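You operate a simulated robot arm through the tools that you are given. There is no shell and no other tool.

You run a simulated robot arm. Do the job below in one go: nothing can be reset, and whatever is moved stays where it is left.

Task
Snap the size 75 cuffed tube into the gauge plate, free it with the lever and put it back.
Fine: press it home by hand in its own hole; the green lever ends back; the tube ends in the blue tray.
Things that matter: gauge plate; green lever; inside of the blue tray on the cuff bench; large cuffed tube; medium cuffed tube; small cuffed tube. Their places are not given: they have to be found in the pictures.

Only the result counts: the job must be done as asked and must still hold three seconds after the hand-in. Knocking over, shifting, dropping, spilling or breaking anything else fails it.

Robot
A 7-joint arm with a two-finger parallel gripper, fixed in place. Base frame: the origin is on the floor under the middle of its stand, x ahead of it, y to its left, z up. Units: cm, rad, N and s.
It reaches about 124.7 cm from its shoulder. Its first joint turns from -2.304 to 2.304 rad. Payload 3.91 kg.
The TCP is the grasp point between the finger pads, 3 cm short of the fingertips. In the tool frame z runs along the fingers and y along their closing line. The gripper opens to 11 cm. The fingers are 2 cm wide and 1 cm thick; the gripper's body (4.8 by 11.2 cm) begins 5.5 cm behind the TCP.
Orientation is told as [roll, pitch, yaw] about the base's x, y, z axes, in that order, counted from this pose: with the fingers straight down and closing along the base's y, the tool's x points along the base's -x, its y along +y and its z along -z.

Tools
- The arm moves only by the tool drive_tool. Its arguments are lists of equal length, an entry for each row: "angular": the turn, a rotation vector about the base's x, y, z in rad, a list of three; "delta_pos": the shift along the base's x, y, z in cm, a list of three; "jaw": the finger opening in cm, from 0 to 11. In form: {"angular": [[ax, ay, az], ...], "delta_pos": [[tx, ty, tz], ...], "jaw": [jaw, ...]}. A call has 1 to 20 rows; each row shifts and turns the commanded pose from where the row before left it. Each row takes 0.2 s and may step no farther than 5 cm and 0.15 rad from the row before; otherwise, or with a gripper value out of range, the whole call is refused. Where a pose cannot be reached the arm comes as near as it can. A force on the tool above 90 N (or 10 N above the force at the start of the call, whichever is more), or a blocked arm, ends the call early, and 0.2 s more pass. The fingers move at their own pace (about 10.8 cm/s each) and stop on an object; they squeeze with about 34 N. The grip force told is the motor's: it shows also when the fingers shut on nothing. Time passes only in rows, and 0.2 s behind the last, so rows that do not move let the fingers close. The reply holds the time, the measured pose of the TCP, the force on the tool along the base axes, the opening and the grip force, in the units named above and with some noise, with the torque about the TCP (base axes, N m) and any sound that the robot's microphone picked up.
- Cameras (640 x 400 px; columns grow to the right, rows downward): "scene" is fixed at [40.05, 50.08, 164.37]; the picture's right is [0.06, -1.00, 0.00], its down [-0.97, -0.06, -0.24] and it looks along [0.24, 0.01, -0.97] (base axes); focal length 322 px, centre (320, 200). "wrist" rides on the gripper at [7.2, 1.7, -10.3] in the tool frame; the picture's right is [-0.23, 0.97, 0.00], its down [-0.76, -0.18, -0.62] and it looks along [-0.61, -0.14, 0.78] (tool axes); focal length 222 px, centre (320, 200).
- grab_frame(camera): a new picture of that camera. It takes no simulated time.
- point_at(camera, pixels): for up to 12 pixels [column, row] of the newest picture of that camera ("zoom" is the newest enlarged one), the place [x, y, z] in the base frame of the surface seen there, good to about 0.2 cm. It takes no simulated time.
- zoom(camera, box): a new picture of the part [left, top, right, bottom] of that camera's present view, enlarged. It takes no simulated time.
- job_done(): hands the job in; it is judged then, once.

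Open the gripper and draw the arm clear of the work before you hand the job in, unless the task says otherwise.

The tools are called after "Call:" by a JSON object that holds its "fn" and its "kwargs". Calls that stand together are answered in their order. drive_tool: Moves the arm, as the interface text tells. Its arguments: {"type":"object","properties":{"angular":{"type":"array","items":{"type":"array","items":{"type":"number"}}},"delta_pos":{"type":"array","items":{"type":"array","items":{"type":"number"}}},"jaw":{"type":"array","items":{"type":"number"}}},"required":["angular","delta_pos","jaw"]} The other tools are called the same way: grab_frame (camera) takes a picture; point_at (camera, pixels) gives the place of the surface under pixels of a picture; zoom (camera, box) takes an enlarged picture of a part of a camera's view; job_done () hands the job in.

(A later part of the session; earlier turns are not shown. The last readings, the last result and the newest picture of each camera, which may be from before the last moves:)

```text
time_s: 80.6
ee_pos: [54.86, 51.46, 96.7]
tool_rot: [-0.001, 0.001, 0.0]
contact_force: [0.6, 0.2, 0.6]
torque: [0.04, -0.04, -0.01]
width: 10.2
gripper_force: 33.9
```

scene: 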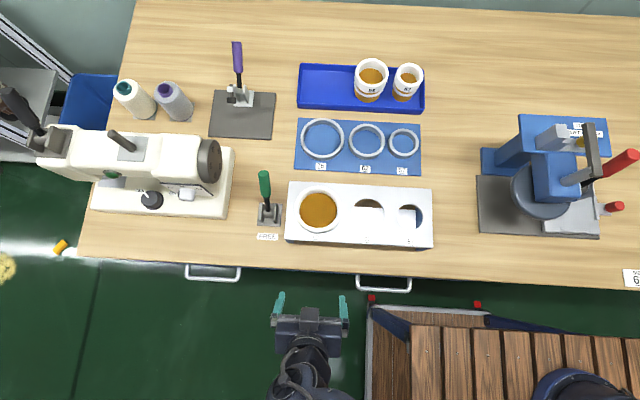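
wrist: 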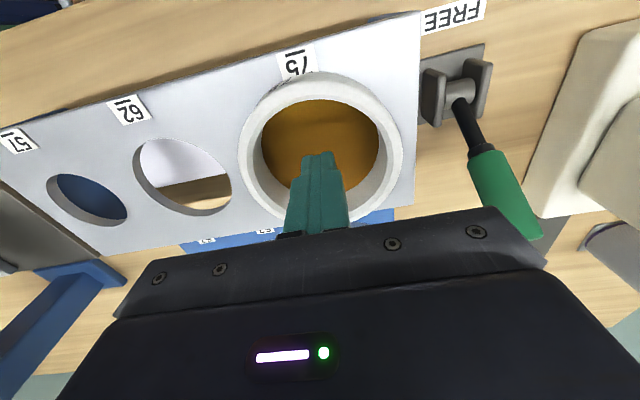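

Gripped again at 10.2. I tug in 0.1 steps with readings.

Call:
{"fn": "drive_tool", "kwargs": {"angular": [[0, 0, 0], [0, 0, 0], [0, 0, 0]], "delta_pos": [[0, 0, 0.1], [0, 0, 0.1], [0, 0, 0]], "jaw": [9, 9, 9]}}

Call:
{"fn": "drive_tool", "kwargs": {"angular": [[0, 0, 0], [0, 0, 0]], "delta_pos": [[0, 0, 0.1], [0, 0, 0]], "jaw": [9, 9]}}

Call:
{"fn": "drive_tool", "kwargs": {"angular": [[0, 0, 0], [0, 0, 0]], "delta_pos": [[0, 0, 0.1], [0, 0, 0]], "jaw": [9, 9]}}

Call:
{"fn": "drive_tool", "kwargs": {"angular": [[0, 0, 0], [0, 0, 0]], "delta_pos": [[0, 0, 0.1], [0, 0, 0]], "jaw": [9, 9]}}

```text
time_s: 81.4
ee_pos: [54.86, 51.57, 96.71]
tool_rot: [0.0, 0.0, -0.001]
contact_force: [-0.6, 0.1, -1.6]
torque: [0.0, -0.03, 0.03]
width: 10.22
gripper_force: 33.7
```

```text
time_s: 82.0
ee_pos: [54.79, 51.46, 96.89]
tool_rot: [0.0, -0.001, 0.0]
contact_force: [-0.5, 1.8, -3.7]
torque: [0.15, 0.02, -0.01]
width: 10.21
gripper_force: 34.2
```

```text
time_s: 82.6
ee_pos: [54.8, 51.44, 96.81]
tool_rot: [-0.001, 0.0, 0.0]
contact_force: [2.8, 2.5, -18.2]
torque: [0.55, -0.31, 0.12]
width: 10.22
gripper_force: 33.5
```

```text
time_s: 83.2
ee_pos: [54.68, 51.53, 97.12]
tool_rot: [-0.001, -0.001, 0.0]
contact_force: [1.4, -0.2, -1.4]
torque: [-0.02, -0.01, -0.01]
width: 10.23
gripper_force: 33.4
```

This time it was latched: it resisted with 18 N at +0.4 and then the last step pulled it loose. So the proper way is to press it through from proud; I check where it is now.

Call:
{"fn": "grab_frame", "kwargs": {"camera": "wrist"}}

Call:
{"fn": "point_at", "kwargs": {"camera": "wrist", "pixels": [[318, 150], [300, 170], [340, 170], [280, 150], [360, 150], [330, 160], [320, 130]]}}

```text
taken
```

wrist: 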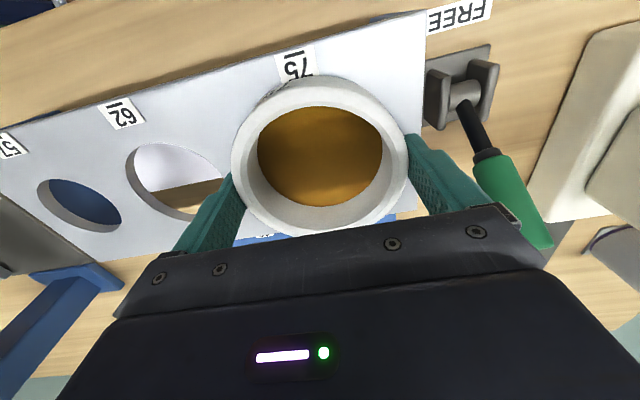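

```text
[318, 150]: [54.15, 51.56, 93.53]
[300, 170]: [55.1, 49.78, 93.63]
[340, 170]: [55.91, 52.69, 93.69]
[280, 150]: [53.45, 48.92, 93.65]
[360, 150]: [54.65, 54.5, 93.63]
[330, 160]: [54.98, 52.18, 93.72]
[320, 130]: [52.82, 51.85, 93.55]
```

The tube is 0.5 above home in an unslipped grip. I raise it until the ring is above the plate again, release it to stand proud, then close and press from above as before.

Call:
{"fn": "drive_tool", "kwargs": {"angular": [[0, 0, 0], [0, 0, 0], [0, 0, 0], [0, 0, 0], [0, 0, 0], [0, 0, 0], [0, 0, 0], [0, 0, 0]], "delta_pos": [[0, 0, 0.4], [0, 0, 0.4], [0, 0, 0.4], [0, 0, 0.4], [0, 0, 0.25], [0, 0, 0], [0, 0, 0], [0, 0, 0]], "jaw": [9, 9, 9, 9, 9, 9, 11, 11]}}

Call:
{"fn": "grab_frame", "kwargs": {"camera": "wrist"}}

Call:
{"fn": "point_at", "kwargs": {"camera": "wrist", "pixels": [[318, 140], [300, 150], [340, 150], [290, 130], [350, 130], [330, 140], [320, 130]]}}

```text
time_s: 85.0
ee_pos: [54.75, 51.42, 99.01]
tool_rot: [0.001, 0.0, 0.0]
contact_force: [-0.2, -0.8, 0.3]
torque: [0.01, -0.01, -0.02]
width: 11.0
gripper_force: 0.1
```

```text
taken
```

wrist: 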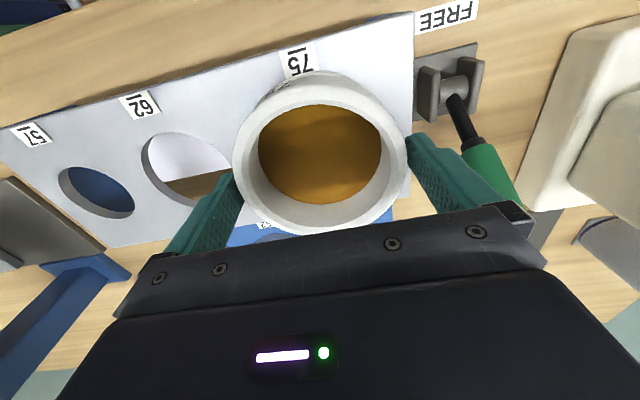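

```text
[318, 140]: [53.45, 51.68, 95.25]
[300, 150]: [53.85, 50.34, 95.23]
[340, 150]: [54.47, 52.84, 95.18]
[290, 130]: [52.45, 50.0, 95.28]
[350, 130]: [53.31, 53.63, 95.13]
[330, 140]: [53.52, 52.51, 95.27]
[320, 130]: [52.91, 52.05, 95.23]
```

It stands proud again at floor 95.2. I rise, close the fingers and come down onto the floor's centre.

Call:
{"fn": "drive_tool", "kwargs": {"angular": [[0, 0, 0], [0, 0, 0], [0, 0, 0], [0, 0, 0], [0, 0, 0], [0, 0, 0], [0, 0, 0], [0, 0, 0], [0, 0, 0], [0, 0, 0], [0, 0, 0]], "delta_pos": [[0, 0, 1.5], [0, 0, 1.5], [0, 0, 1.5], [0, 0, 0.8], [0.05, 0, 0], [0, 0, 0], [0, 0, 0], [0, 0, -2], [0, 0, -2], [0, 0, -1.6], [0, 0, 0]], "jaw": [11, 11, 11, 11, 5, 0, 0, 0, 0, 0, 0]}}

Call:
{"fn": "grab_frame", "kwargs": {"camera": "wrist"}}

Call:
{"fn": "point_at", "kwargs": {"camera": "wrist", "pixels": [[280, 130], [365, 130], [320, 120], [300, 130], [345, 130], [320, 110], [290, 170], [360, 170]]}}

```text
time_s: 87.4
ee_pos: [54.81, 51.42, 98.59]
tool_rot: [0.0, 0.001, -0.001]
contact_force: [-0.9, -0.3, 0.2]
torque: [-0.01, -0.04, 0.04]
width: 0.0
gripper_force: 34.1
```

```text
taken
```

wrist: 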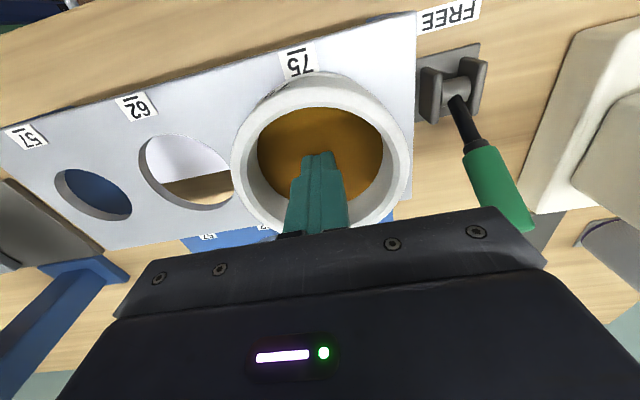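

```text
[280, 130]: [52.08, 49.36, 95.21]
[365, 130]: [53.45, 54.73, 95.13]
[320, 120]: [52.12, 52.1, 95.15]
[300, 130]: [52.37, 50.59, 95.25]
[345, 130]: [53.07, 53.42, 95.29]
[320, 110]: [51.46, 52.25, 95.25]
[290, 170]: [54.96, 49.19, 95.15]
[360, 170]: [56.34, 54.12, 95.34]
```

Still proud with the fingertips about 0.4 above the floor. I press down in 0.1 steps.

Call:
{"fn": "drive_tool", "kwargs": {"angular": [[0, 0, 0], [0, 0, 0], [0, 0, 0], [0, 0, 0]], "delta_pos": [[0, 0, -0.15], [0, 0, -0.15], [0, 0, -0.1], [0, 0, -0.1]], "jaw": [0, 0, 0, 0]}}

Call:
{"fn": "drive_tool", "kwargs": {"angular": [[0, 0, 0], [0, 0, 0]], "delta_pos": [[0, 0, -0.1], [0, 0, 0]], "jaw": [0, 0]}}

Call:
{"fn": "drive_tool", "kwargs": {"angular": [[0, 0, 0], [0, 0, 0]], "delta_pos": [[0, 0, -0.1], [0, 0, 0]], "jaw": [0, 0]}}

```text
time_s: 88.4
ee_pos: [54.85, 51.42, 98.19]
tool_rot: [0.0, 0.0, 0.001]
contact_force: [-0.7, -1.3, 3.4]
torque: [-0.03, 0.04, 0.03]
width: 0.01
gripper_force: 33.8
```

```text
time_s: 89.0
ee_pos: [54.85, 51.59, 97.87]
tool_rot: [0.0, 0.0, 0.0]
contact_force: [-0.5, 0.5, -0.6]
torque: [0.0, -0.04, -0.05]
width: 0.01
gripper_force: 33.8
```

```text
time_s: 89.6
ee_pos: [54.94, 51.53, 97.86]
tool_rot: [0.001, 0.001, 0.0]
contact_force: [0.7, -0.1, -0.5]
torque: [-0.04, 0.04, 0.0]
width: 0.03
gripper_force: 33.8
```

It gave way just after contact. I follow it home and press firmly against the stop as I did before.

Call:
{"fn": "drive_tool", "kwargs": {"angular": [[0, 0, 0], [0, 0, 0], [0, 0, 0], [0, 0, 0], [0, 0, 0], [0, 0, 0]], "delta_pos": [[0, 0, -0.7], [0, 0, -0.6], [0, 0, -0.3], [0, 0, -0.2], [0, 0, -0.1], [0, 0, 0]], "jaw": [0, 0, 0, 0, 0, 0]}}

Call:
{"fn": "drive_tool", "kwargs": {"angular": [[0, 0, 0], [0, 0, 0], [0, 0, 0], [0, 0, 0]], "delta_pos": [[0, 0, -0.1], [0, 0, -0.1], [0, 0, -0.08], [0, 0, 0]], "jaw": [0, 0, 0, 0]}}

```text
time_s: 91.0
ee_pos: [54.98, 51.4, 96.08]
tool_rot: [0.0, 0.001, -0.001]
contact_force: [-0.2, 0.1, 1.8]
torque: [0.0, 0.0, -0.04]
width: 0.0
gripper_force: 33.9
```

```text
time_s: 92.0
ee_pos: [54.98, 51.39, 96.01]
tool_rot: [0.004, -0.004, -0.001]
contact_force: [-1.1, -8.2, 53.0]
torque: [-0.25, 0.12, -0.05]
width: 0.01
gripper_force: 33.9
```

53 N at the stop. A little more to about 75 N.

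Call:
{"fn": "drive_tool", "kwargs": {"angular": [[0, 0, 0], [0, 0, 0], [0, 0, 0], [0, 0, 0]], "delta_pos": [[0, 0, -0.08], [0, 0, -0.06], [0, 0, 0], [0, 0, 0]], "jaw": [0, 0, 0, 0]}}

Call:
{"fn": "drive_tool", "kwargs": {"angular": [[0, 0, 0], [0, 0, 0], [0, 0, 0], [0, 0, 0], [0, 0, 0], [0, 0, 0], [0, 0, 0], [0, 0, 0]], "delta_pos": [[0, 0, 0.5], [0, 0, 1.5], [0, 0, 1.5], [0, 0, 1.5], [0, 0, 1], [0, 0, 0], [0, 0, 0], [0, 0, 0]], "jaw": [0, 0, 0, 0, 0, 11, 11, 11]}}

Call:
{"fn": "grab_frame", "kwargs": {"camera": "wrist"}}

Call:
{"fn": "point_at", "kwargs": {"camera": "wrist", "pixels": [[320, 130], [290, 130], [350, 130], [320, 160], [320, 100], [258, 130], [383, 125], [320, 66]]}}

```text
time_s: 93.0
ee_pos: [54.79, 51.49, 95.92]
tool_rot: [0.006, -0.004, 0.001]
contact_force: [2.2, -8.2, 80.9]
torque: [-0.29, 0.06, -0.03]
width: 0.0
gripper_force: 34.2
```

```text
time_s: 94.8
ee_pos: [54.89, 51.48, 101.59]
tool_rot: [-0.001, 0.001, 0.001]
contact_force: [-0.6, 0.7, 0.3]
torque: [0.04, -0.02, 0.0]
width: 10.98
gripper_force: 0.1
```

```text
taken
```

wrist: 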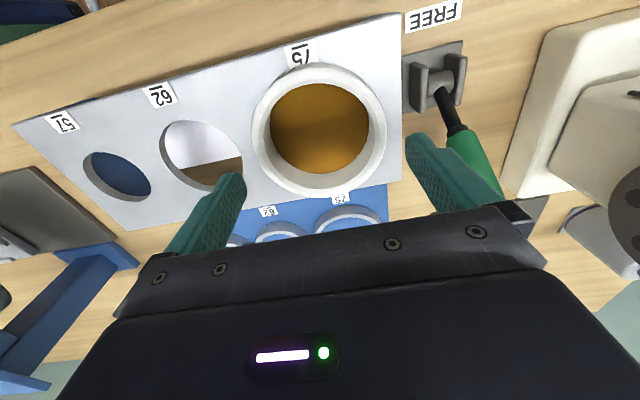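

```text
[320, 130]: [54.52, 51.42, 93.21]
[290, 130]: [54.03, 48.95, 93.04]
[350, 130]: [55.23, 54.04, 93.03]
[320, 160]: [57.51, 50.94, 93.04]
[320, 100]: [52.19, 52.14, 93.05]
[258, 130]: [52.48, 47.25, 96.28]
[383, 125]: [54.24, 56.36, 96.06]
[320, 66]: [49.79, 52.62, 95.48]
```

Home again (floor 93.05). I verify with a very limited tug, one small step at a time, stopping at the first few newtons.

Call:
{"fn": "drive_tool", "kwargs": {"angular": [[0, 0, 0], [0, 0, 0], [0, 0, 0], [0, 0, 0], [0, 0, 0], [0, 0, 0], [0, 0, 0], [0, 0, 0]], "delta_pos": [[0, 0.03, -1.5], [0, 0, -1.5], [0, 0, -1.2], [0, 0, -0.8], [0, 0, 0], [0, 0, 0], [0, 0, 0], [0, 0, 0]], "jaw": [11, 11, 11, 11, 11, 10, 9, 9]}}

Call:
{"fn": "drive_tool", "kwargs": {"angular": [[0, 0, 0], [0, 0, 0], [0, 0, 0]], "delta_pos": [[0, 0, 0.1], [0, 0, 0.1], [0, 0, 0]], "jaw": [9, 9, 9]}}

```text
time_s: 96.6
ee_pos: [54.87, 51.52, 96.65]
tool_rot: [0.001, 0.0, -0.001]
contact_force: [1.7, 0.5, 0.3]
torque: [0.02, -0.1, 0.01]
width: 10.21
gripper_force: 34.1
```

```text
time_s: 97.4
ee_pos: [54.87, 51.47, 96.85]
tool_rot: [0.0, 0.001, 0.001]
contact_force: [3.7, -2.0, -1.3]
torque: [-0.06, -0.22, 0.08]
width: 10.21
gripper_force: 34.8
```

Call:
{"fn": "drive_tool", "kwargs": {"angular": [[0, 0, 0], [0, 0, 0]], "delta_pos": [[0, 0, 0.05], [0, 0, 0]], "jaw": [9, 9]}}

```text
time_s: 98.0
ee_pos: [54.86, 51.55, 96.88]
tool_rot: [0.002, 0.001, -0.001]
contact_force: [5.8, -1.8, -2.6]
torque: [-0.09, -0.3, -0.02]
width: 10.17
gripper_force: 33.6
```

Call:
{"fn": "drive_tool", "kwargs": {"angular": [[0, 0, 0], [0, 0, 0]], "delta_pos": [[0, 0, 0.04], [0, 0, 0]], "jaw": [9, 9]}}

```text
time_s: 98.6
ee_pos: [54.96, 51.41, 96.79]
tool_rot: [0.001, 0.001, 0.0]
contact_force: [5.8, -0.1, -2.7]
torque: [-0.05, -0.33, -0.03]
width: 10.18
gripper_force: 34.0
```

Call:
{"fn": "drive_tool", "kwargs": {"angular": [[0, 0, 0], [0, 0, 0]], "delta_pos": [[0, 0, 0.04], [0, 0, 0]], "jaw": [9, 9]}}

```text
time_s: 99.2
ee_pos: [54.91, 51.44, 96.85]
tool_rot: [0.0, 0.001, -0.001]
contact_force: [5.7, -1.6, -3.9]
torque: [-0.13, -0.33, 0.0]
width: 10.18
gripper_force: 34.2
```

Force is building (-3.9). One more very small step to be sure.

Call:
{"fn": "drive_tool", "kwargs": {"angular": [[0, 0, 0], [0, 0, 0]], "delta_pos": [[0, 0, 0.03], [0, 0, 0]], "jaw": [9, 9]}}

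```text
time_s: 99.8
ee_pos: [54.85, 51.56, 96.91]
tool_rot: [-0.001, 0.002, 0.001]
contact_force: [3.9, 0.0, -5.9]
torque: [0.17, -0.08, 0.03]
width: 10.16
gripper_force: 33.8
```

It holds against 6 N, so the ring has caught. I set it back down firmly on its stop, release and rise clear.

Call:
{"fn": "drive_tool", "kwargs": {"angular": [[0, 0, 0], [0, 0, 0], [0, 0, 0], [0, 0, 0], [0, 0, 0], [0, 0, 0], [0, 0, 0], [0, 0, 0], [0, 0, 0], [0, 0, 0]], "delta_pos": [[0, 0, -0.2], [0, 0, -0.2], [0, 0, -0.1], [0, 0, 0], [0, 0, 0], [0, 0, 1], [0, 0, 2], [0, 0, 2], [0, 0, 2], [0, 0, 2]], "jaw": [9, 9, 9, 11, 11, 11, 11, 11, 11, 11]}}

Call:
{"fn": "grab_frame", "kwargs": {"camera": "wrist"}}

Call:
{"fn": "point_at", "kwargs": {"camera": "wrist", "pixels": [[320, 120], [295, 120], [345, 120], [320, 140], [320, 100], [422, 75], [427, 90], [437, 115], [450, 140], [458, 155], [405, 70], [447, 62]]}}

```text
time_s: 102.0
ee_pos: [54.74, 51.29, 105.44]
tool_rot: [-0.001, 0.0, 0.001]
contact_force: [-0.1, 0.1, -0.9]
torque: [0.02, 0.01, 0.01]
width: 11.0
gripper_force: 0.0
```

```text
taken
```

wrist: 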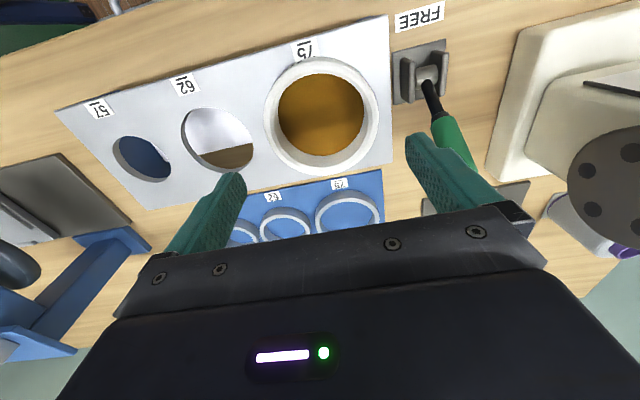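

```text
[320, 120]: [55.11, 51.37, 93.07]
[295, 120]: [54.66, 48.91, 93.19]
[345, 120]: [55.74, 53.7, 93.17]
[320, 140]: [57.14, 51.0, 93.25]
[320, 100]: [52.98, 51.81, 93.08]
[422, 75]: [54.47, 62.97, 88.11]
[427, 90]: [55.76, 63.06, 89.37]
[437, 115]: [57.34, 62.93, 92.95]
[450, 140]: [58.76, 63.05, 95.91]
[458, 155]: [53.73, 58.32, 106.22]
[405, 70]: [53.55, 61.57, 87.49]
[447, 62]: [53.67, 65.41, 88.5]
```

The tube is home (floor 93.1). Before going to the lever I check the sewing machine's nearest parts for clearance, from the scene view.

Call:
{"fn": "grab_frame", "kwargs": {"camera": "scene"}}

Call:
{"fn": "point_at", "kwargs": {"camera": "scene", "pixels": [[212, 160], [219, 160], [205, 145], [205, 180], [190, 160], [222, 200], [235, 160], [230, 210], [264, 175], [265, 190], [265, 200], [180, 195]]}}

```text
taken
```

scene: 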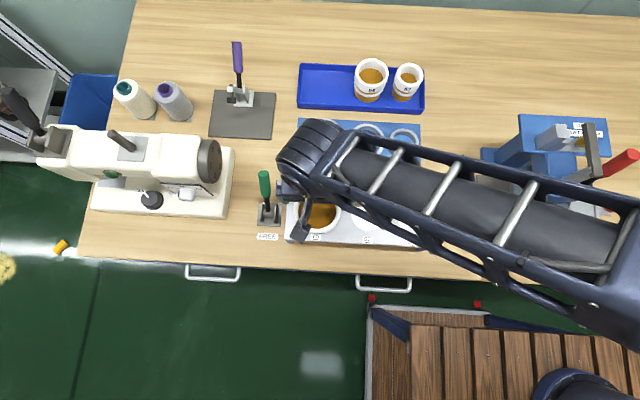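

```text
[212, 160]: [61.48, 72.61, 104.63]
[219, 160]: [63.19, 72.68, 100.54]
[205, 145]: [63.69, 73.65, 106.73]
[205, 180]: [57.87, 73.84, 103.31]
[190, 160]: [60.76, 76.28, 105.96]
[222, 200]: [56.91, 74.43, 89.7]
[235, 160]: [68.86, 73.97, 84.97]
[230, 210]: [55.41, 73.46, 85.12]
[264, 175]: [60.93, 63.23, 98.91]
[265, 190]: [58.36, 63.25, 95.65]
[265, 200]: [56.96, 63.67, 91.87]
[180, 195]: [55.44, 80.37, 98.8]
```

The machine's nearest part is at y≈72.5, well clear of the lever at y≈63.2. I move above the lever with yaw +90° and the jaws at 6.5, so the handle can sit loosely between the fingers.

Call:
{"fn": "drive_tool", "kwargs": {"angular": [[0, 0, 0.1428], [0, 0, 0.1428], [0, 0, 0.1428], [0, 0, 0.1428], [0, 0, 0.1428], [0, 0, 0.1428], [0, 0, 0.1428], [0, 0, 0.1428], [0, 0, 0.1428], [0, 0, 0.1428], [0, 0, 0.1428], [0, 0, 0]], "delta_pos": [[0.46, 1.08, 0.2], [0.46, 1.08, 0.2], [0.46, 1.08, 0.2], [0.46, 1.08, 0.2], [0.46, 1.08, 0.2], [0.46, 1.08, 0.2], [0.46, 1.08, 0.2], [0.46, 1.08, 0.2], [0.46, 1.08, 0.2], [0.46, 1.08, 0.2], [0.46, 1.08, 0], [0, 0, 0]], "jaw": [6.5, 6.5, 6.5, 6.5, 6.5, 6.5, 6.5, 6.5, 6.5, 6.5, 6.5, 6.5]}}

Call:
{"fn": "grab_frame", "kwargs": {"camera": "wrist"}}

Call:
{"fn": "grab_frame", "kwargs": {"camera": "scene"}}

```text
time_s: 104.6
ee_pos: [59.95, 63.44, 107.5]
tool_rot: [0.0, 0.0, 1.573]
contact_force: [-0.3, 0.0, 0.5]
torque: [0.0, 0.01, -0.02]
width: 6.52
gripper_force: 0.0
```

```text
taken
```

wrist: 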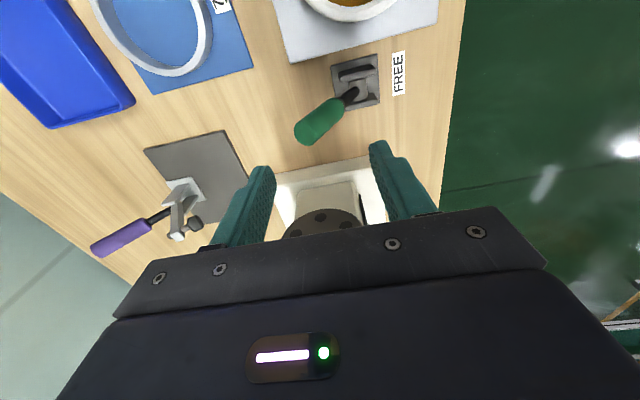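

```text
taken
```

scene: 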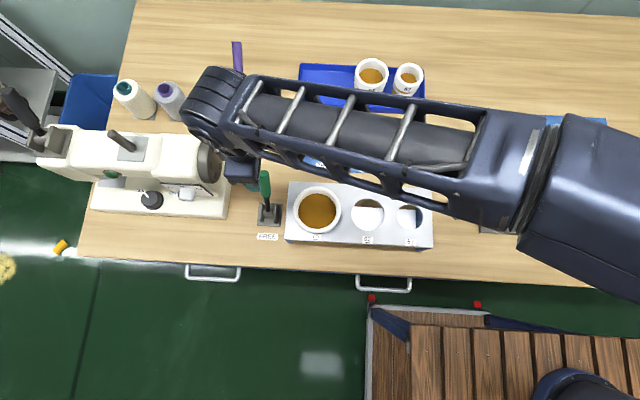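

The handle is visible at (320, 122) in the wrist picture. I measure it from here to centre the fingers around it.

Call:
{"fn": "point_at", "kwargs": {"camera": "wrist", "pixels": [[305, 130], [312, 125], [320, 120], [330, 112], [338, 105], [350, 95], [312, 115], [330, 128], [322, 108], [335, 118]]}}

Call:
{"fn": "zoom", "kwargs": {"camera": "wrist", "box": [270, 40, 410, 160]}}

```text
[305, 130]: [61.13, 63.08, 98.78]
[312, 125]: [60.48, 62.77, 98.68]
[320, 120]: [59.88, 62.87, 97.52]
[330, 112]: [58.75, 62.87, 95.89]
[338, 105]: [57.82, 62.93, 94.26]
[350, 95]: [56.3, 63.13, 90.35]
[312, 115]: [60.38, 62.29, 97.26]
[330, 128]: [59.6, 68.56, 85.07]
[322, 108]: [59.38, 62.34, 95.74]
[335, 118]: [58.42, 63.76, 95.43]
```

```text
3.33 times, centred on (340, 100) of wrist
```

zoom: 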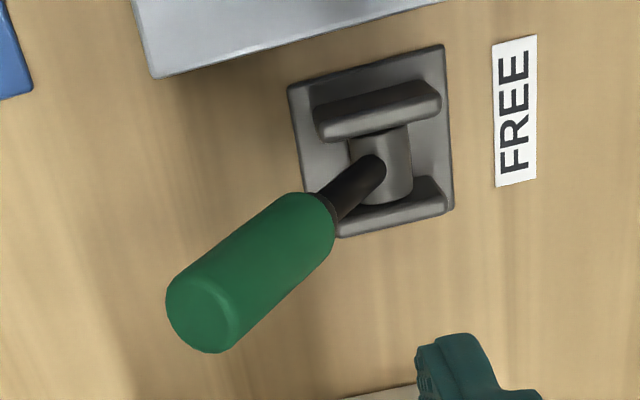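

Handle axis is at y≈63.1 with extents x≈57.2–62 over the finger height. I centre on it and lower the open fingers around it.

Call:
{"fn": "drive_tool", "kwargs": {"angular": [[0, 0, 0], [0, 0, 0], [0, 0, 0], [0, 0, 0], [0, 0, 0], [0, 0, 0], [0, 0, 0], [0, 0, 0]], "delta_pos": [[-0.2, -0.25, 0], [0, 0, -2], [0, 0, -2], [0, 0, -2], [0, 0, -2], [0, 0, -1.8], [0, 0, -1.7], [0, 0, 0]], "jaw": [6.5, 6.5, 6.5, 6.5, 6.5, 6.5, 6.5, 6.5]}}

Call:
{"fn": "grab_frame", "kwargs": {"camera": "wrist"}}

Call:
{"fn": "zoom", "kwargs": {"camera": "scene", "box": [200, 130, 360, 260]}}

```text
time_s: 106.4
ee_pos: [59.65, 63.16, 95.93]
tool_rot: [0.0, -0.001, 1.571]
contact_force: [0.2, 0.5, -0.4]
torque: [0.01, 0.03, -0.02]
width: 6.51
gripper_force: 0.1
```

```text
taken
```

wrist: 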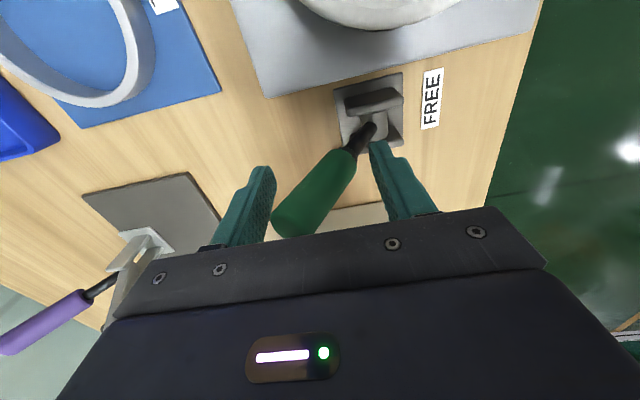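

```text
3.08 times, centred on (280, 195) of scene
```

zoom: 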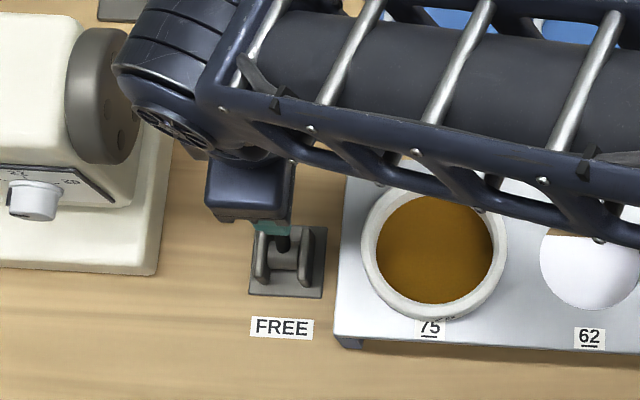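

The handle sits between the fingers. I draw the hand toward -x in half-centimetre steps to pull the lever toward FREE.

Call:
{"fn": "drive_tool", "kwargs": {"angular": [[0, 0, 0], [0, 0, 0], [0, 0, 0], [0, 0, 0], [0, 0, 0]], "delta_pos": [[-0.5, 0, 0], [-0.5, 0, 0], [-0.5, 0, 0], [-0.5, 0, 0], [0, 0, 0]], "jaw": [6.5, 6.5, 6.5, 6.5, 6.5]}}

Call:
{"fn": "grab_frame", "kwargs": {"camera": "wrist"}}

```text
time_s: 107.6
ee_pos: [57.65, 63.04, 96.02]
tool_rot: [0.003, 0.001, 1.57]
contact_force: [1.1, 0.0, -1.2]
torque: [-0.01, 0.05, 0.01]
width: 6.56
gripper_force: 0.2
```

```text
taken
```

wrist: 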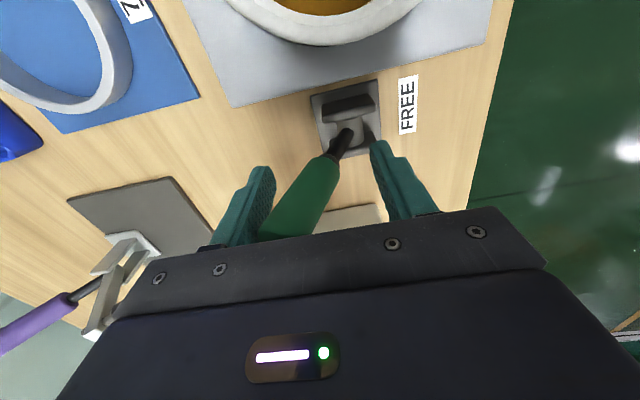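

The +x finger is now pushing the handle, force only about 1 N. I continue pulling.

Call:
{"fn": "drive_tool", "kwargs": {"angular": [[0, 0, 0], [0, 0, 0], [0, 0, 0], [0, 0, 0], [0, 0, 0], [0, 0, 0], [0, 0, 0]], "delta_pos": [[-0.5, 0, 0], [-0.5, 0, 0], [-0.5, 0, 0], [-0.5, 0, 0], [-0.5, 0, 0], [-0.5, 0, 0], [0, 0, 0]], "jaw": [6.5, 6.5, 6.5, 6.5, 6.5, 6.5, 6.5]}}

Call:
{"fn": "grab_frame", "kwargs": {"camera": "wrist"}}

```text
time_s: 109.2
ee_pos: [54.74, 63.15, 95.92]
tool_rot: [0.0, 0.001, 1.571]
contact_force: [2.0, -0.3, -0.9]
torque: [0.0, 0.03, 0.01]
width: 6.58
gripper_force: 1.0
```

```text
taken
```

wrist: 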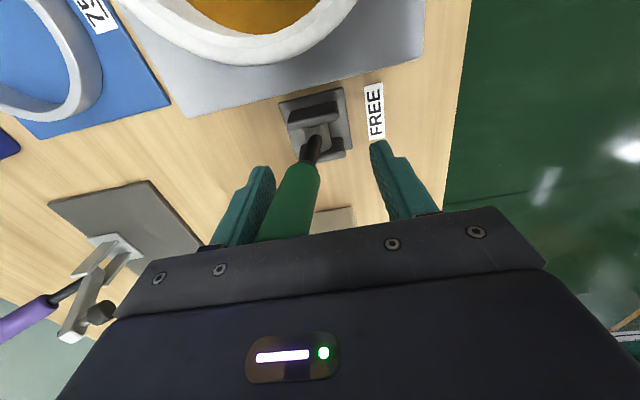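

Lever is coming up toward vertical with 2 N. I keep pulling and watch the force.

Call:
{"fn": "drive_tool", "kwargs": {"angular": [[0, 0, 0], [0, 0, 0], [0, 0, 0], [0, 0, 0], [0, 0, 0], [0, 0, 0], [0, 0, 0]], "delta_pos": [[-0.5, 0, 0], [-0.5, 0, 0], [-0.5, 0, 0], [-0.5, 0, 0], [-0.5, 0, 0], [-0.5, 0, 0], [0, 0, 0]], "jaw": [6.5, 6.5, 6.5, 6.5, 6.5, 6.5, 6.5]}}

Call:
{"fn": "grab_frame", "kwargs": {"camera": "wrist"}}

Call:
{"fn": "point_at", "kwargs": {"camera": "wrist", "pixels": [[220, 10], [240, 20], [190, 30], [210, 60], [300, 180], [300, 200]]}}

```text
time_s: 110.8
ee_pos: [51.76, 63.1, 95.9]
tool_rot: [-0.001, -0.001, 1.572]
contact_force: [2.0, 0.3, 0.2]
torque: [0.04, -0.08, -0.03]
width: 6.6
gripper_force: 0.9
```

```text
taken
```

wrist: 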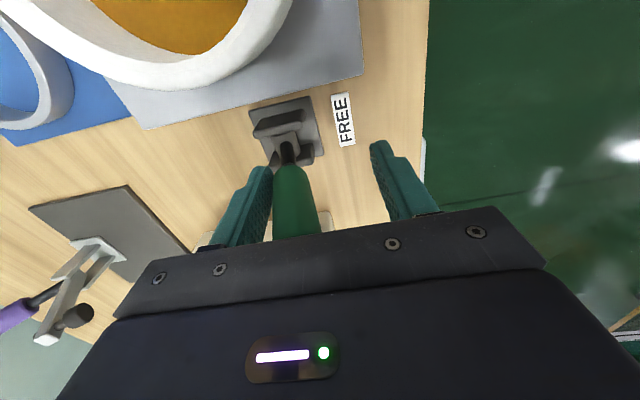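

```text
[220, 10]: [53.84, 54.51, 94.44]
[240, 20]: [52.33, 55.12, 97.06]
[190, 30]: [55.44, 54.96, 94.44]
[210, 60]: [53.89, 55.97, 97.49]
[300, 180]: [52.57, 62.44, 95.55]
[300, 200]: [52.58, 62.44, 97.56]
```

The tube is rising (floor 94.4, rim 97.3) as the lever comes over. I continue until the lever reaches its stop.

Call:
{"fn": "drive_tool", "kwargs": {"angular": [[0, 0, 0], [0, 0, 0], [0, 0, 0], [0, 0, 0], [0, 0, 0]], "delta_pos": [[-0.5, 0, 0], [-0.5, 0, 0], [-0.5, 0, 0], [-0.5, 0, 0], [0, 0, 0]], "jaw": [6.5, 6.5, 6.5, 6.5, 6.5]}}

Call:
{"fn": "grab_frame", "kwargs": {"camera": "wrist"}}

Call:
{"fn": "point_at", "kwargs": {"camera": "wrist", "pixels": [[150, 10], [180, 15], [120, 10], [180, 65], [210, 50], [280, 180], [280, 200]]}}

```text
time_s: 112.0
ee_pos: [49.63, 63.22, 95.91]
tool_rot: [0.0, 0.001, 1.57]
contact_force: [0.0, -0.3, 0.0]
torque: [0.0, 0.01, 0.02]
width: 6.5
gripper_force: 0.0
```

```text
taken
```

wrist: 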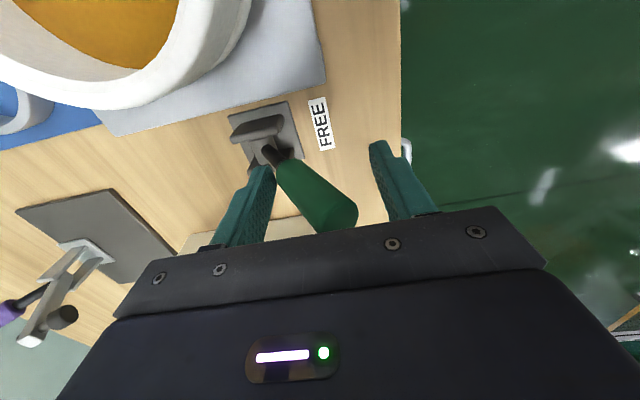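

```text
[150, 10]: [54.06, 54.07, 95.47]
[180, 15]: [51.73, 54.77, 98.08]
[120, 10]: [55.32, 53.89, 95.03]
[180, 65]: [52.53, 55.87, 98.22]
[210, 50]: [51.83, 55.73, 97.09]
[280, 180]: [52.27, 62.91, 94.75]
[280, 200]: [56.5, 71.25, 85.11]
```

The lever flipped over by itself to the FREE side and the tube rose to floor ≈95.2, rim 98.2. I nudge a little more to confirm it is at its end stop.

Call:
{"fn": "drive_tool", "kwargs": {"angular": [[0, 0, 0], [0, 0, 0], [0, 0, 0]], "delta_pos": [[-0.3, 0, 0], [-0.3, 0, 0], [0, 0, 0]], "jaw": [6.5, 6.5, 6.5]}}

Call:
{"fn": "grab_frame", "kwargs": {"camera": "wrist"}}

Call:
{"fn": "zoom", "kwargs": {"camera": "scene", "box": [220, 160, 380, 270]}}

```text
time_s: 112.8
ee_pos: [49.17, 62.98, 95.88]
tool_rot: [0.0, -0.001, 1.571]
contact_force: [11.4, 2.7, -5.4]
torque: [0.16, -0.13, 0.04]
width: 7.1
gripper_force: 6.0
```

```text
taken
```

wrist: 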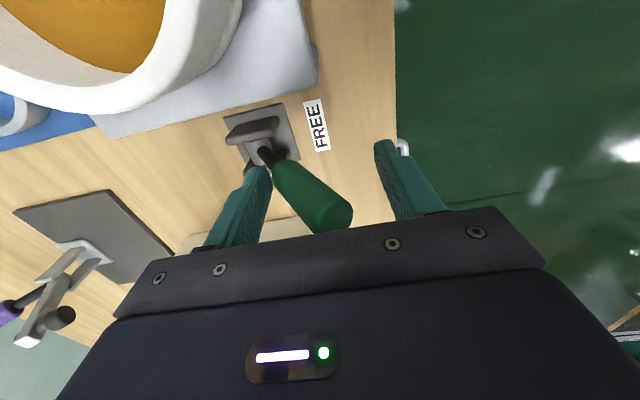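

```text
3.64 times, centred on (300, 215) of scene
```

zoom: 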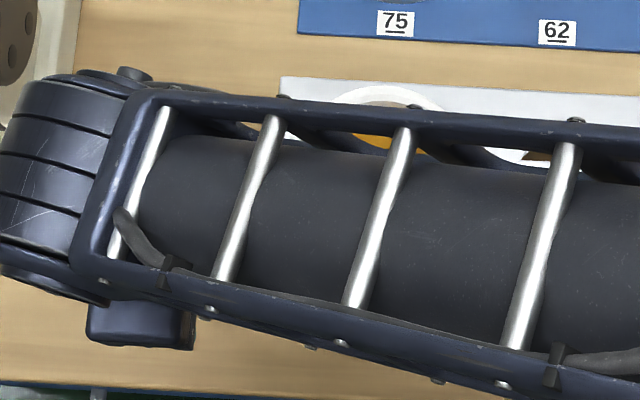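

At 11 N it is on its stop. I check the tube's height while the lever is held at FREE.

Call:
{"fn": "point_at", "kwargs": {"camera": "wrist", "pixels": [[60, 20], [100, 40], [120, 20], [140, 40], [40, 40], [100, 105], [150, 85], [180, 40], [60, 100], [200, 60]]}}

```text
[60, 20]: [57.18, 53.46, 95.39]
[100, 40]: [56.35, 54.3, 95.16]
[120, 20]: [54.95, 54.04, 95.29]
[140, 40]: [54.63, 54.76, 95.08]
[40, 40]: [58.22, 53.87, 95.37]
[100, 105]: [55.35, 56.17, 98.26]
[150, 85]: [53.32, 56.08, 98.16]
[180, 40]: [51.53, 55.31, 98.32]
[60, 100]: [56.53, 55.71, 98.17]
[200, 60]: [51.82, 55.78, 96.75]
```

Floor 95.3 and rim 98.2: the tube is freed and stands up on the raised bar/ring. I unload the lever, leave it for the moment, and rise to fetch the tube first.

Call:
{"fn": "drive_tool", "kwargs": {"angular": [[0, 0, 0], [0, 0, 0], [0, 0, 0], [0, 0, 0], [0, 0, 0], [0, 0, 0], [0, 0, 0]], "delta_pos": [[0.4, 0, 0], [0.4, 0, 0], [0, 0, 2], [0, 0, 2.5], [0, 0, 2.5], [0, 0, 2.5], [0, 0, 0]], "jaw": [6.5, 6.5, 6.5, 6.5, 6.5, 6.5, 6.5]}}

Call:
{"fn": "grab_frame", "kwargs": {"camera": "wrist"}}

```text
time_s: 114.4
ee_pos: [49.87, 63.24, 105.51]
tool_rot: [-0.003, 0.0, 1.572]
contact_force: [-0.9, -0.9, 0.1]
torque: [0.0, 0.0, 0.01]
width: 6.48
gripper_force: 0.0
```

```text
taken
```

wrist: 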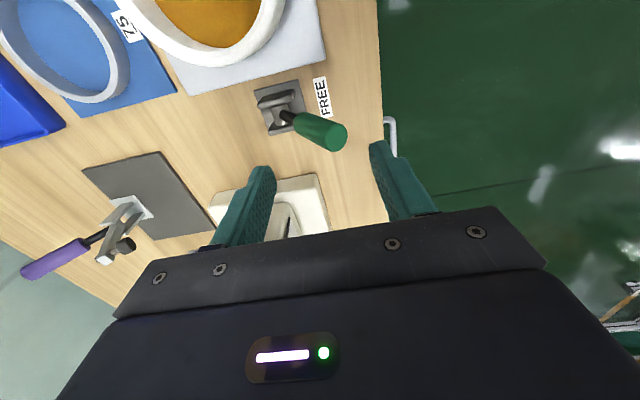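

The lever stays over at FREE. I move above the tube with open jaws.

Call:
{"fn": "drive_tool", "kwargs": {"angular": [[0, 0, 0], [0, 0, 0], [0, 0, 0], [0, 0, 0], [0, 0, 0]], "delta_pos": [[0, 0, 1], [1.7, -3.9, 0], [1.7, -3.9, 0], [1.6, -3.9, 0], [0, 0, 0]], "jaw": [6.5, 8, 11, 11, 11]}}

Call:
{"fn": "grab_frame", "kwargs": {"camera": "wrist"}}

Call:
{"fn": "point_at", "kwargs": {"camera": "wrist", "pixels": [[263, 115], [380, 110], [320, 62], [320, 168], [275, 80], [360, 75], [280, 150], [365, 145], [320, 110], [300, 120], [340, 120]]}}

```text
time_s: 115.6
ee_pos: [54.86, 51.58, 106.38]
tool_rot: [0.001, 0.0, 1.572]
contact_force: [1.1, 0.3, -0.1]
torque: [0.02, -0.04, -0.03]
width: 11.0
gripper_force: 0.1
```

```text
taken
```

wrist: 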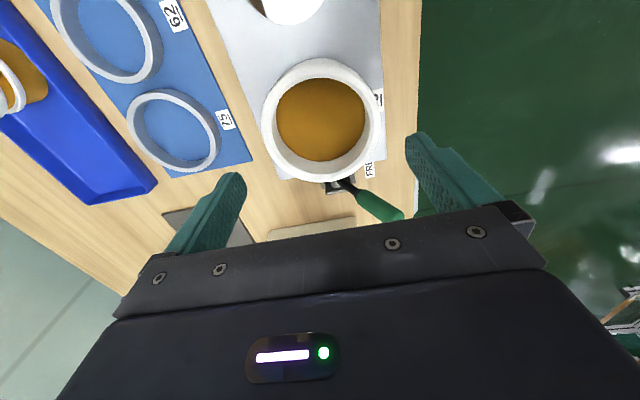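

```text
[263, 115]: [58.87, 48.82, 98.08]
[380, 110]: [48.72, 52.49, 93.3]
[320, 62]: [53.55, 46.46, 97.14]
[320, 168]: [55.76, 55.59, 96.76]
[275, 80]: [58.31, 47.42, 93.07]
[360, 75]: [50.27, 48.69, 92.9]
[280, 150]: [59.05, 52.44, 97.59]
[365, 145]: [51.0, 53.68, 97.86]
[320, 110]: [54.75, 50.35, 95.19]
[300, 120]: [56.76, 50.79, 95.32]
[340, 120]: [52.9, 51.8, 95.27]
```

The tube stands with its floor at 95.25 and rim at about 98.1, centred between the fingers. I descend to grip the cuff at z≈97.2.

Call:
{"fn": "drive_tool", "kwargs": {"angular": [[0, 0, 0], [0, 0, 0], [0, 0, 0], [0, 0, 0], [0, 0, 0], [0, 0, 0], [0, 0, 0]], "delta_pos": [[0, -0.08, -2], [0, 0, -2], [0, 0, -2], [0, 0, -1.5], [0, 0, -1], [0, 0, -0.7], [0, 0, 0]], "jaw": [11, 11, 11, 11, 11, 11, 11]}}

Call:
{"fn": "grab_frame", "kwargs": {"camera": "wrist"}}

```text
time_s: 117.2
ee_pos: [54.9, 51.24, 97.24]
tool_rot: [0.0, 0.001, 1.572]
contact_force: [-0.5, 0.5, -1.0]
torque: [0.03, -0.01, 0.0]
width: 11.01
gripper_force: 0.1
```

```text
taken
```

wrist: 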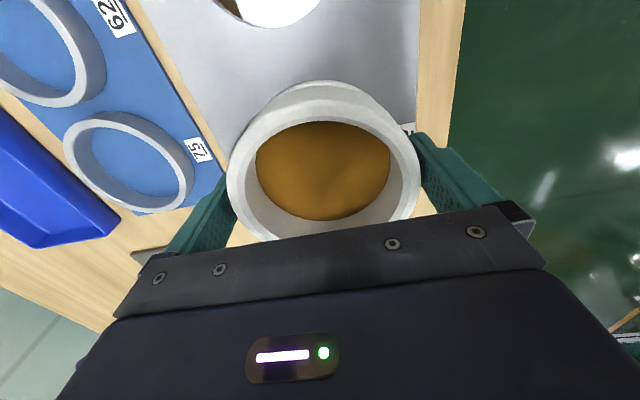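

The cuff is between the pads. I close and then lift it straight out.

Call:
{"fn": "drive_tool", "kwargs": {"angular": [[0, 0, 0], [0, 0, 0], [0, 0, 0], [0, 0, 0]], "delta_pos": [[0, 0, 0], [0, 0, 0], [0, 0, 0], [0, 0, 0]], "jaw": [10, 9, 9, 9]}}

Call:
{"fn": "drive_tool", "kwargs": {"angular": [[0, 0, 0], [0, 0, 0], [0, 0, 0], [0, 0, 0]], "delta_pos": [[0, 0, 0.2], [0, 0, 0.4], [0, 0, 0.6], [0, 0, 0]], "jaw": [9, 9, 9, 9]}}

```text
time_s: 118.2
ee_pos: [54.99, 51.19, 97.22]
tool_rot: [-0.001, 0.0, 1.572]
contact_force: [0.4, -0.2, -0.3]
torque: [0.03, -0.02, 0.02]
width: 10.36
gripper_force: 33.8
```

```text
time_s: 119.2
ee_pos: [54.88, 51.34, 98.48]
tool_rot: [-0.002, 0.0, 1.571]
contact_force: [-1.0, -1.1, -1.2]
torque: [0.0, -0.03, 0.03]
width: 10.32
gripper_force: 34.4
```

It comes up freely with about 1 N of weight. I lift it well clear of the plate.

Call:
{"fn": "drive_tool", "kwargs": {"angular": [[0, 0, 0], [0, 0, 0], [0, 0, 0], [0, 0, 0], [0, 0, 0], [0, 0, 0]], "delta_pos": [[0, 0, 1], [0, 0, 1.5], [0, 0, 1.5], [0, 0, 2], [0, 0, 2], [0, 0, 0]], "jaw": [9, 9, 9, 9, 9, 9]}}

Call:
{"fn": "grab_frame", "kwargs": {"camera": "wrist"}}

Call:
{"fn": "point_at", "kwargs": {"camera": "wrist", "pixels": [[318, 165], [300, 190], [340, 190], [280, 160], [360, 160], [262, 165], [384, 165], [320, 215]]}}

```text
time_s: 120.6
ee_pos: [54.82, 51.22, 106.52]
tool_rot: [0.001, -0.002, 1.572]
contact_force: [-0.6, -0.6, -1.6]
torque: [0.01, -0.02, 0.04]
width: 10.33
gripper_force: 33.7
```

```text
taken
```

wrist: 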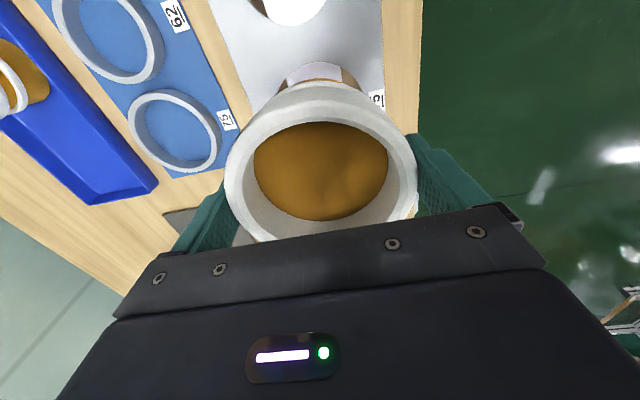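

```text
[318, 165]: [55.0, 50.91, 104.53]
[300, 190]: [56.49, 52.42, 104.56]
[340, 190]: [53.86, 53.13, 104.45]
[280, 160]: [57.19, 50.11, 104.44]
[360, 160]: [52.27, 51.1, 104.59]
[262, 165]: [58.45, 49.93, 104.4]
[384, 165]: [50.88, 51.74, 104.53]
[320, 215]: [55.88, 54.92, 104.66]
```

The tube is out, level, and held as in the first grip (floor 2.0 below the TCP). I carry it over its old place in the blue tray.

Call:
{"fn": "drive_tool", "kwargs": {"angular": [[0, 0, 0], [0, 0, 0], [0, 0, 0], [0, 0, 0], [0, 0, 0], [0, 0, 0], [0, 0, 0], [0, 0, 0], [0, 0, 0], [0, 0, 0], [0, 0, 0]], "delta_pos": [[3, 0, 0], [4, 0, 0], [4, 0, 0], [4, 0, 0], [4, 0, 0], [4, 0, 0], [4, 0, 0], [4, 0, 0], [3, 0.1, 0], [2, 0.1, 0], [0, 0, 0]], "jaw": [9, 9, 9, 9, 9, 9, 9, 9, 9, 9, 9]}}

Call:
{"fn": "grab_frame", "kwargs": {"camera": "wrist"}}

Call:
{"fn": "grab_frame", "kwargs": {"camera": "scene"}}

```text
time_s: 123.0
ee_pos: [90.92, 51.65, 106.48]
tool_rot: [0.001, 0.0, 1.569]
contact_force: [0.1, 0.8, -0.9]
torque: [-0.01, -0.02, 0.01]
width: 10.34
gripper_force: 33.9
```

```text
taken
```

wrist: 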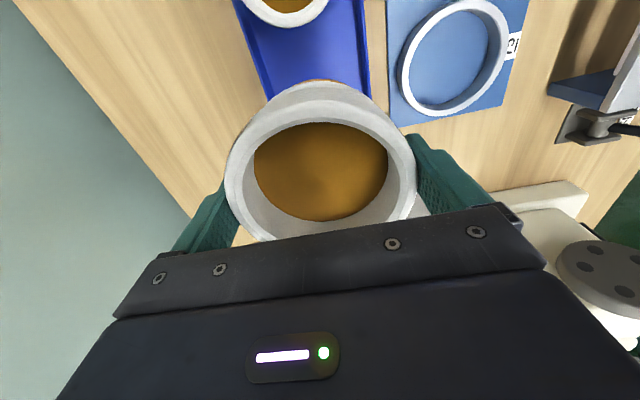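

```text
taken
```

scene: 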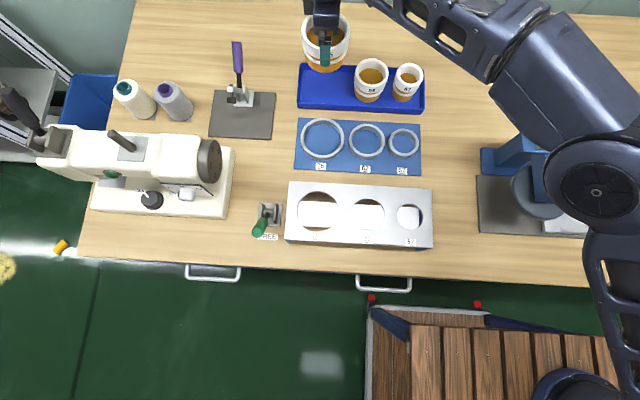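

The tube is above the tray, which is empty at that end. I lower it to just above the tray's floor.

Call:
{"fn": "drive_tool", "kwargs": {"angular": [[0, 0, 0], [0, 0, 0], [0, 0, 0], [0, 0, 0], [0, 0, 0], [0, 0, 0], [0, 0, 0], [0, 0, 0]], "delta_pos": [[-0.15, -0.05, -2], [0, 0, -2], [0, 0, -2], [0, 0, -2], [0, 0, -1.5], [0, 0, -1], [0, 0, -0.5], [0, 0, 0]], "jaw": [9, 9, 9, 9, 9, 9, 9, 9]}}

Call:
{"fn": "grab_frame", "kwargs": {"camera": "wrist"}}

Call:
{"fn": "zoom", "kwargs": {"camera": "scene", "box": [280, 20, 440, 120]}}

```text
time_s: 124.8
ee_pos: [90.88, 51.51, 95.38]
tool_rot: [-0.001, 0.001, 1.571]
contact_force: [-0.4, -0.2, -0.7]
torque: [-0.01, 0.04, 0.0]
width: 10.34
gripper_force: 34.4
```

```text
taken
```

wrist: 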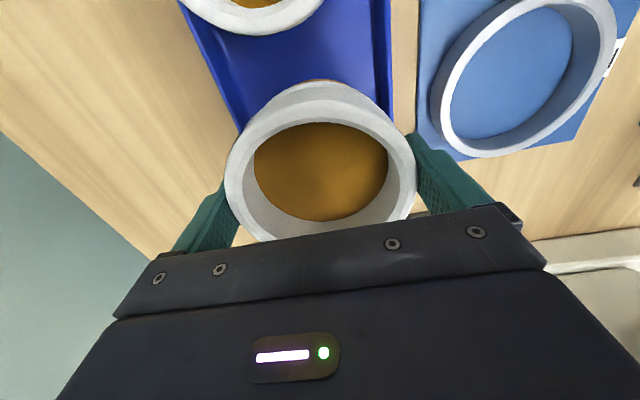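

```text
4.00 times, centred on (360, 70) of scene
```

zoom: 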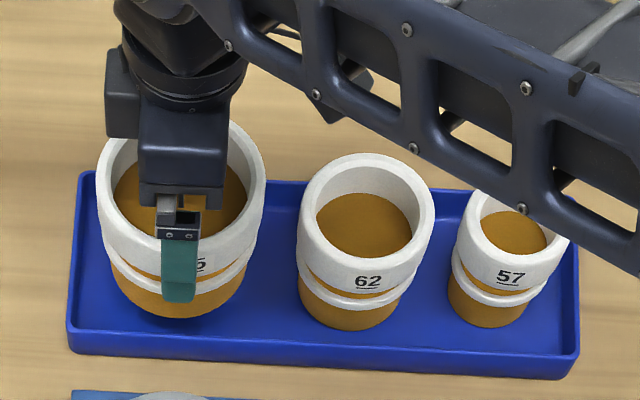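

The tube's bottom is inside the tray walls. I lower slowly to set it down.

Call:
{"fn": "drive_tool", "kwargs": {"angular": [[0, 0, 0], [0, 0, 0], [0, 0, 0], [0, 0, 0], [0, 0, 0], [0, 0, 0]], "delta_pos": [[0, 0, -0.5], [0, 0, -0.5], [0, 0, -0.5], [0, 0, -0.3], [0, 0, -0.2], [0, 0, 0]], "jaw": [9, 9, 9, 9, 9, 9]}}

```text
time_s: 126.2
ee_pos: [90.8, 51.48, 93.38]
tool_rot: [-0.001, 0.0, 1.57]
contact_force: [0.2, 0.0, -1.7]
torque: [0.01, -0.02, -0.03]
width: 10.33
gripper_force: 34.0
```

Call:
{"fn": "drive_tool", "kwargs": {"angular": [[0, 0, 0], [0, 0, 0], [0, 0, 0], [0, 0, 0]], "delta_pos": [[0, 0, -0.1], [0, 0, -0.1], [0, 0, -0.05], [0, 0, 0]], "jaw": [9, 9, 9, 9]}}

```text
time_s: 127.2
ee_pos: [90.84, 51.5, 93.13]
tool_rot: [-0.001, 0.001, 1.572]
contact_force: [-0.6, -0.1, -1.6]
torque: [-0.01, 0.0, -0.03]
width: 10.33
gripper_force: 34.0
```

Not touching yet (weight still shows). I go down another tenth.

Call:
{"fn": "drive_tool", "kwargs": {"angular": [[0, 0, 0], [0, 0, 0], [0, 0, 0]], "delta_pos": [[0, 0, -0.06], [0, 0, -0.06], [0, 0, 0]], "jaw": [9, 9, 9]}}

```text
time_s: 128.0
ee_pos: [90.82, 51.34, 93.11]
tool_rot: [0.001, -0.001, 1.571]
contact_force: [0.4, 0.2, -1.4]
torque: [0.01, 0.01, 0.01]
width: 10.35
gripper_force: 33.9
```

Call:
{"fn": "drive_tool", "kwargs": {"angular": [[0, 0, 0], [0, 0, 0], [0, 0, 0]], "delta_pos": [[0, 0, -0.06], [0, 0, -0.06], [0, 0, 0]], "jaw": [9, 9, 9]}}

Call:
{"fn": "grab_frame", "kwargs": {"camera": "wrist"}}

Call:
{"fn": "point_at", "kwargs": {"camera": "wrist", "pixels": [[318, 165], [300, 190], [340, 190], [280, 160], [360, 160], [262, 165], [384, 165], [320, 210]]}}

```text
time_s: 128.8
ee_pos: [90.75, 51.47, 92.94]
tool_rot: [-0.002, -0.001, 1.571]
contact_force: [-0.1, 0.8, 1.9]
torque: [0.02, 0.02, -0.01]
width: 10.35
gripper_force: 33.6
```

```text
taken
```

wrist: 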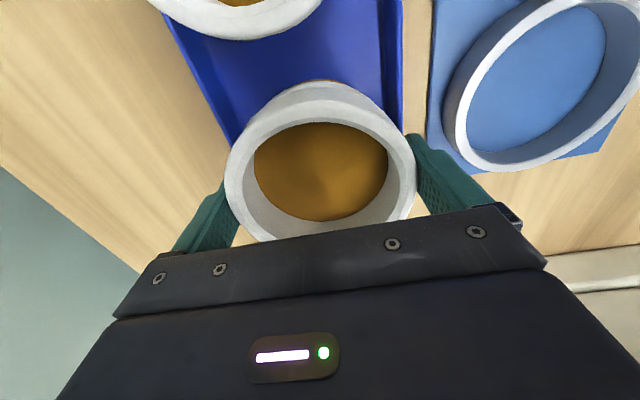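

```text
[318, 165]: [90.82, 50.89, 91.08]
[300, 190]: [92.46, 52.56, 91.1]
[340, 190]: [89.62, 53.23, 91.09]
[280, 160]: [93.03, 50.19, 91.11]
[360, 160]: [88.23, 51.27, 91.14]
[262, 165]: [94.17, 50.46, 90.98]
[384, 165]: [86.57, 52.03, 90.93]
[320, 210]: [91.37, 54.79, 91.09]
```

The tube rests on the tray floor (force +1.9, floor level at 91.07, same as at the start). I open the jaws and rise straight up.

Call:
{"fn": "drive_tool", "kwargs": {"angular": [[0, 0, 0], [0, 0, 0], [0, 0, 0], [0, 0, 0], [0, 0, 0], [0, 0, 0], [0, 0, 0], [0, 0, 0], [0, 0, 0]], "delta_pos": [[0, 0, 0], [0, 0, 0], [0, 0, 0], [0, 0, 1], [0, 0, 2], [0, 0, 3], [0, 0, 4], [0, 0, 4], [0, 0, 0]], "jaw": [11, 11, 11, 11, 11, 11, 11, 11, 11]}}

Call:
{"fn": "grab_frame", "kwargs": {"camera": "wrist"}}

Call:
{"fn": "zoom", "kwargs": {"camera": "scene", "box": [280, 20, 440, 120]}}

```text
time_s: 130.8
ee_pos: [90.84, 51.47, 107.12]
tool_rot: [0.0, -0.001, 1.57]
contact_force: [-0.4, -0.1, -0.7]
torque: [0.01, -0.04, -0.03]
width: 11.01
gripper_force: 0.1
```

```text
taken
```

wrist: 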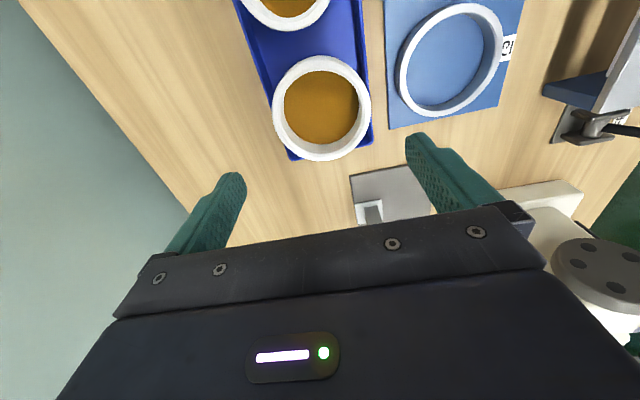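

```text
4.00 times, centred on (360, 70) of scene
```

zoom: 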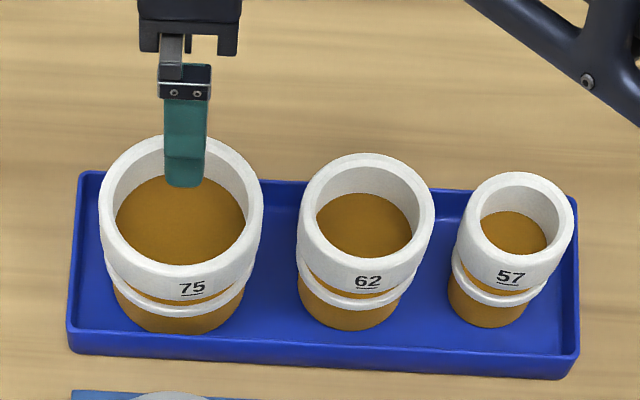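

The 75 tube stands in the tray beside the untouched 62 and 57. Next the lever must go back; I measure its present position in the scene view.

Call:
{"fn": "zoom", "kwargs": {"camera": "scene", "box": [240, 190, 320, 250]}}

Call:
{"fn": "point_at", "kwargs": {"camera": "scene", "pixels": [[258, 232], [260, 228], [262, 223], [264, 218], [266, 213], [255, 228], [266, 228], [268, 208]]}}

```text
6.67 times, centred on (280, 220) of scene
```

zoom: 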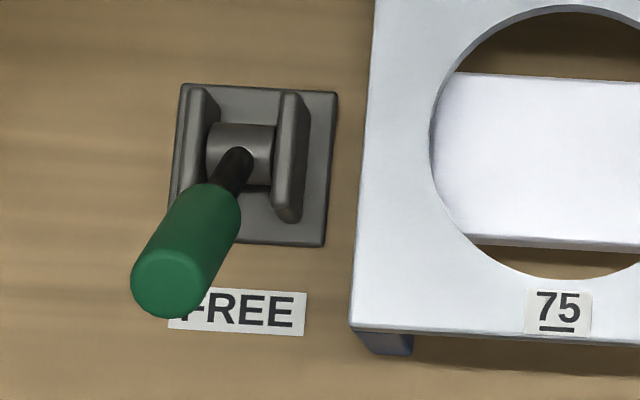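

```text
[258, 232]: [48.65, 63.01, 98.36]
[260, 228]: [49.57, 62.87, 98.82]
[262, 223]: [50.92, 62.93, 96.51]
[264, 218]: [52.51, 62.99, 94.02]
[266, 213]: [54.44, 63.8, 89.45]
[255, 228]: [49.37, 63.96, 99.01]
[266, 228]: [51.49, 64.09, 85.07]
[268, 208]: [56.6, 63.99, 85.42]
```

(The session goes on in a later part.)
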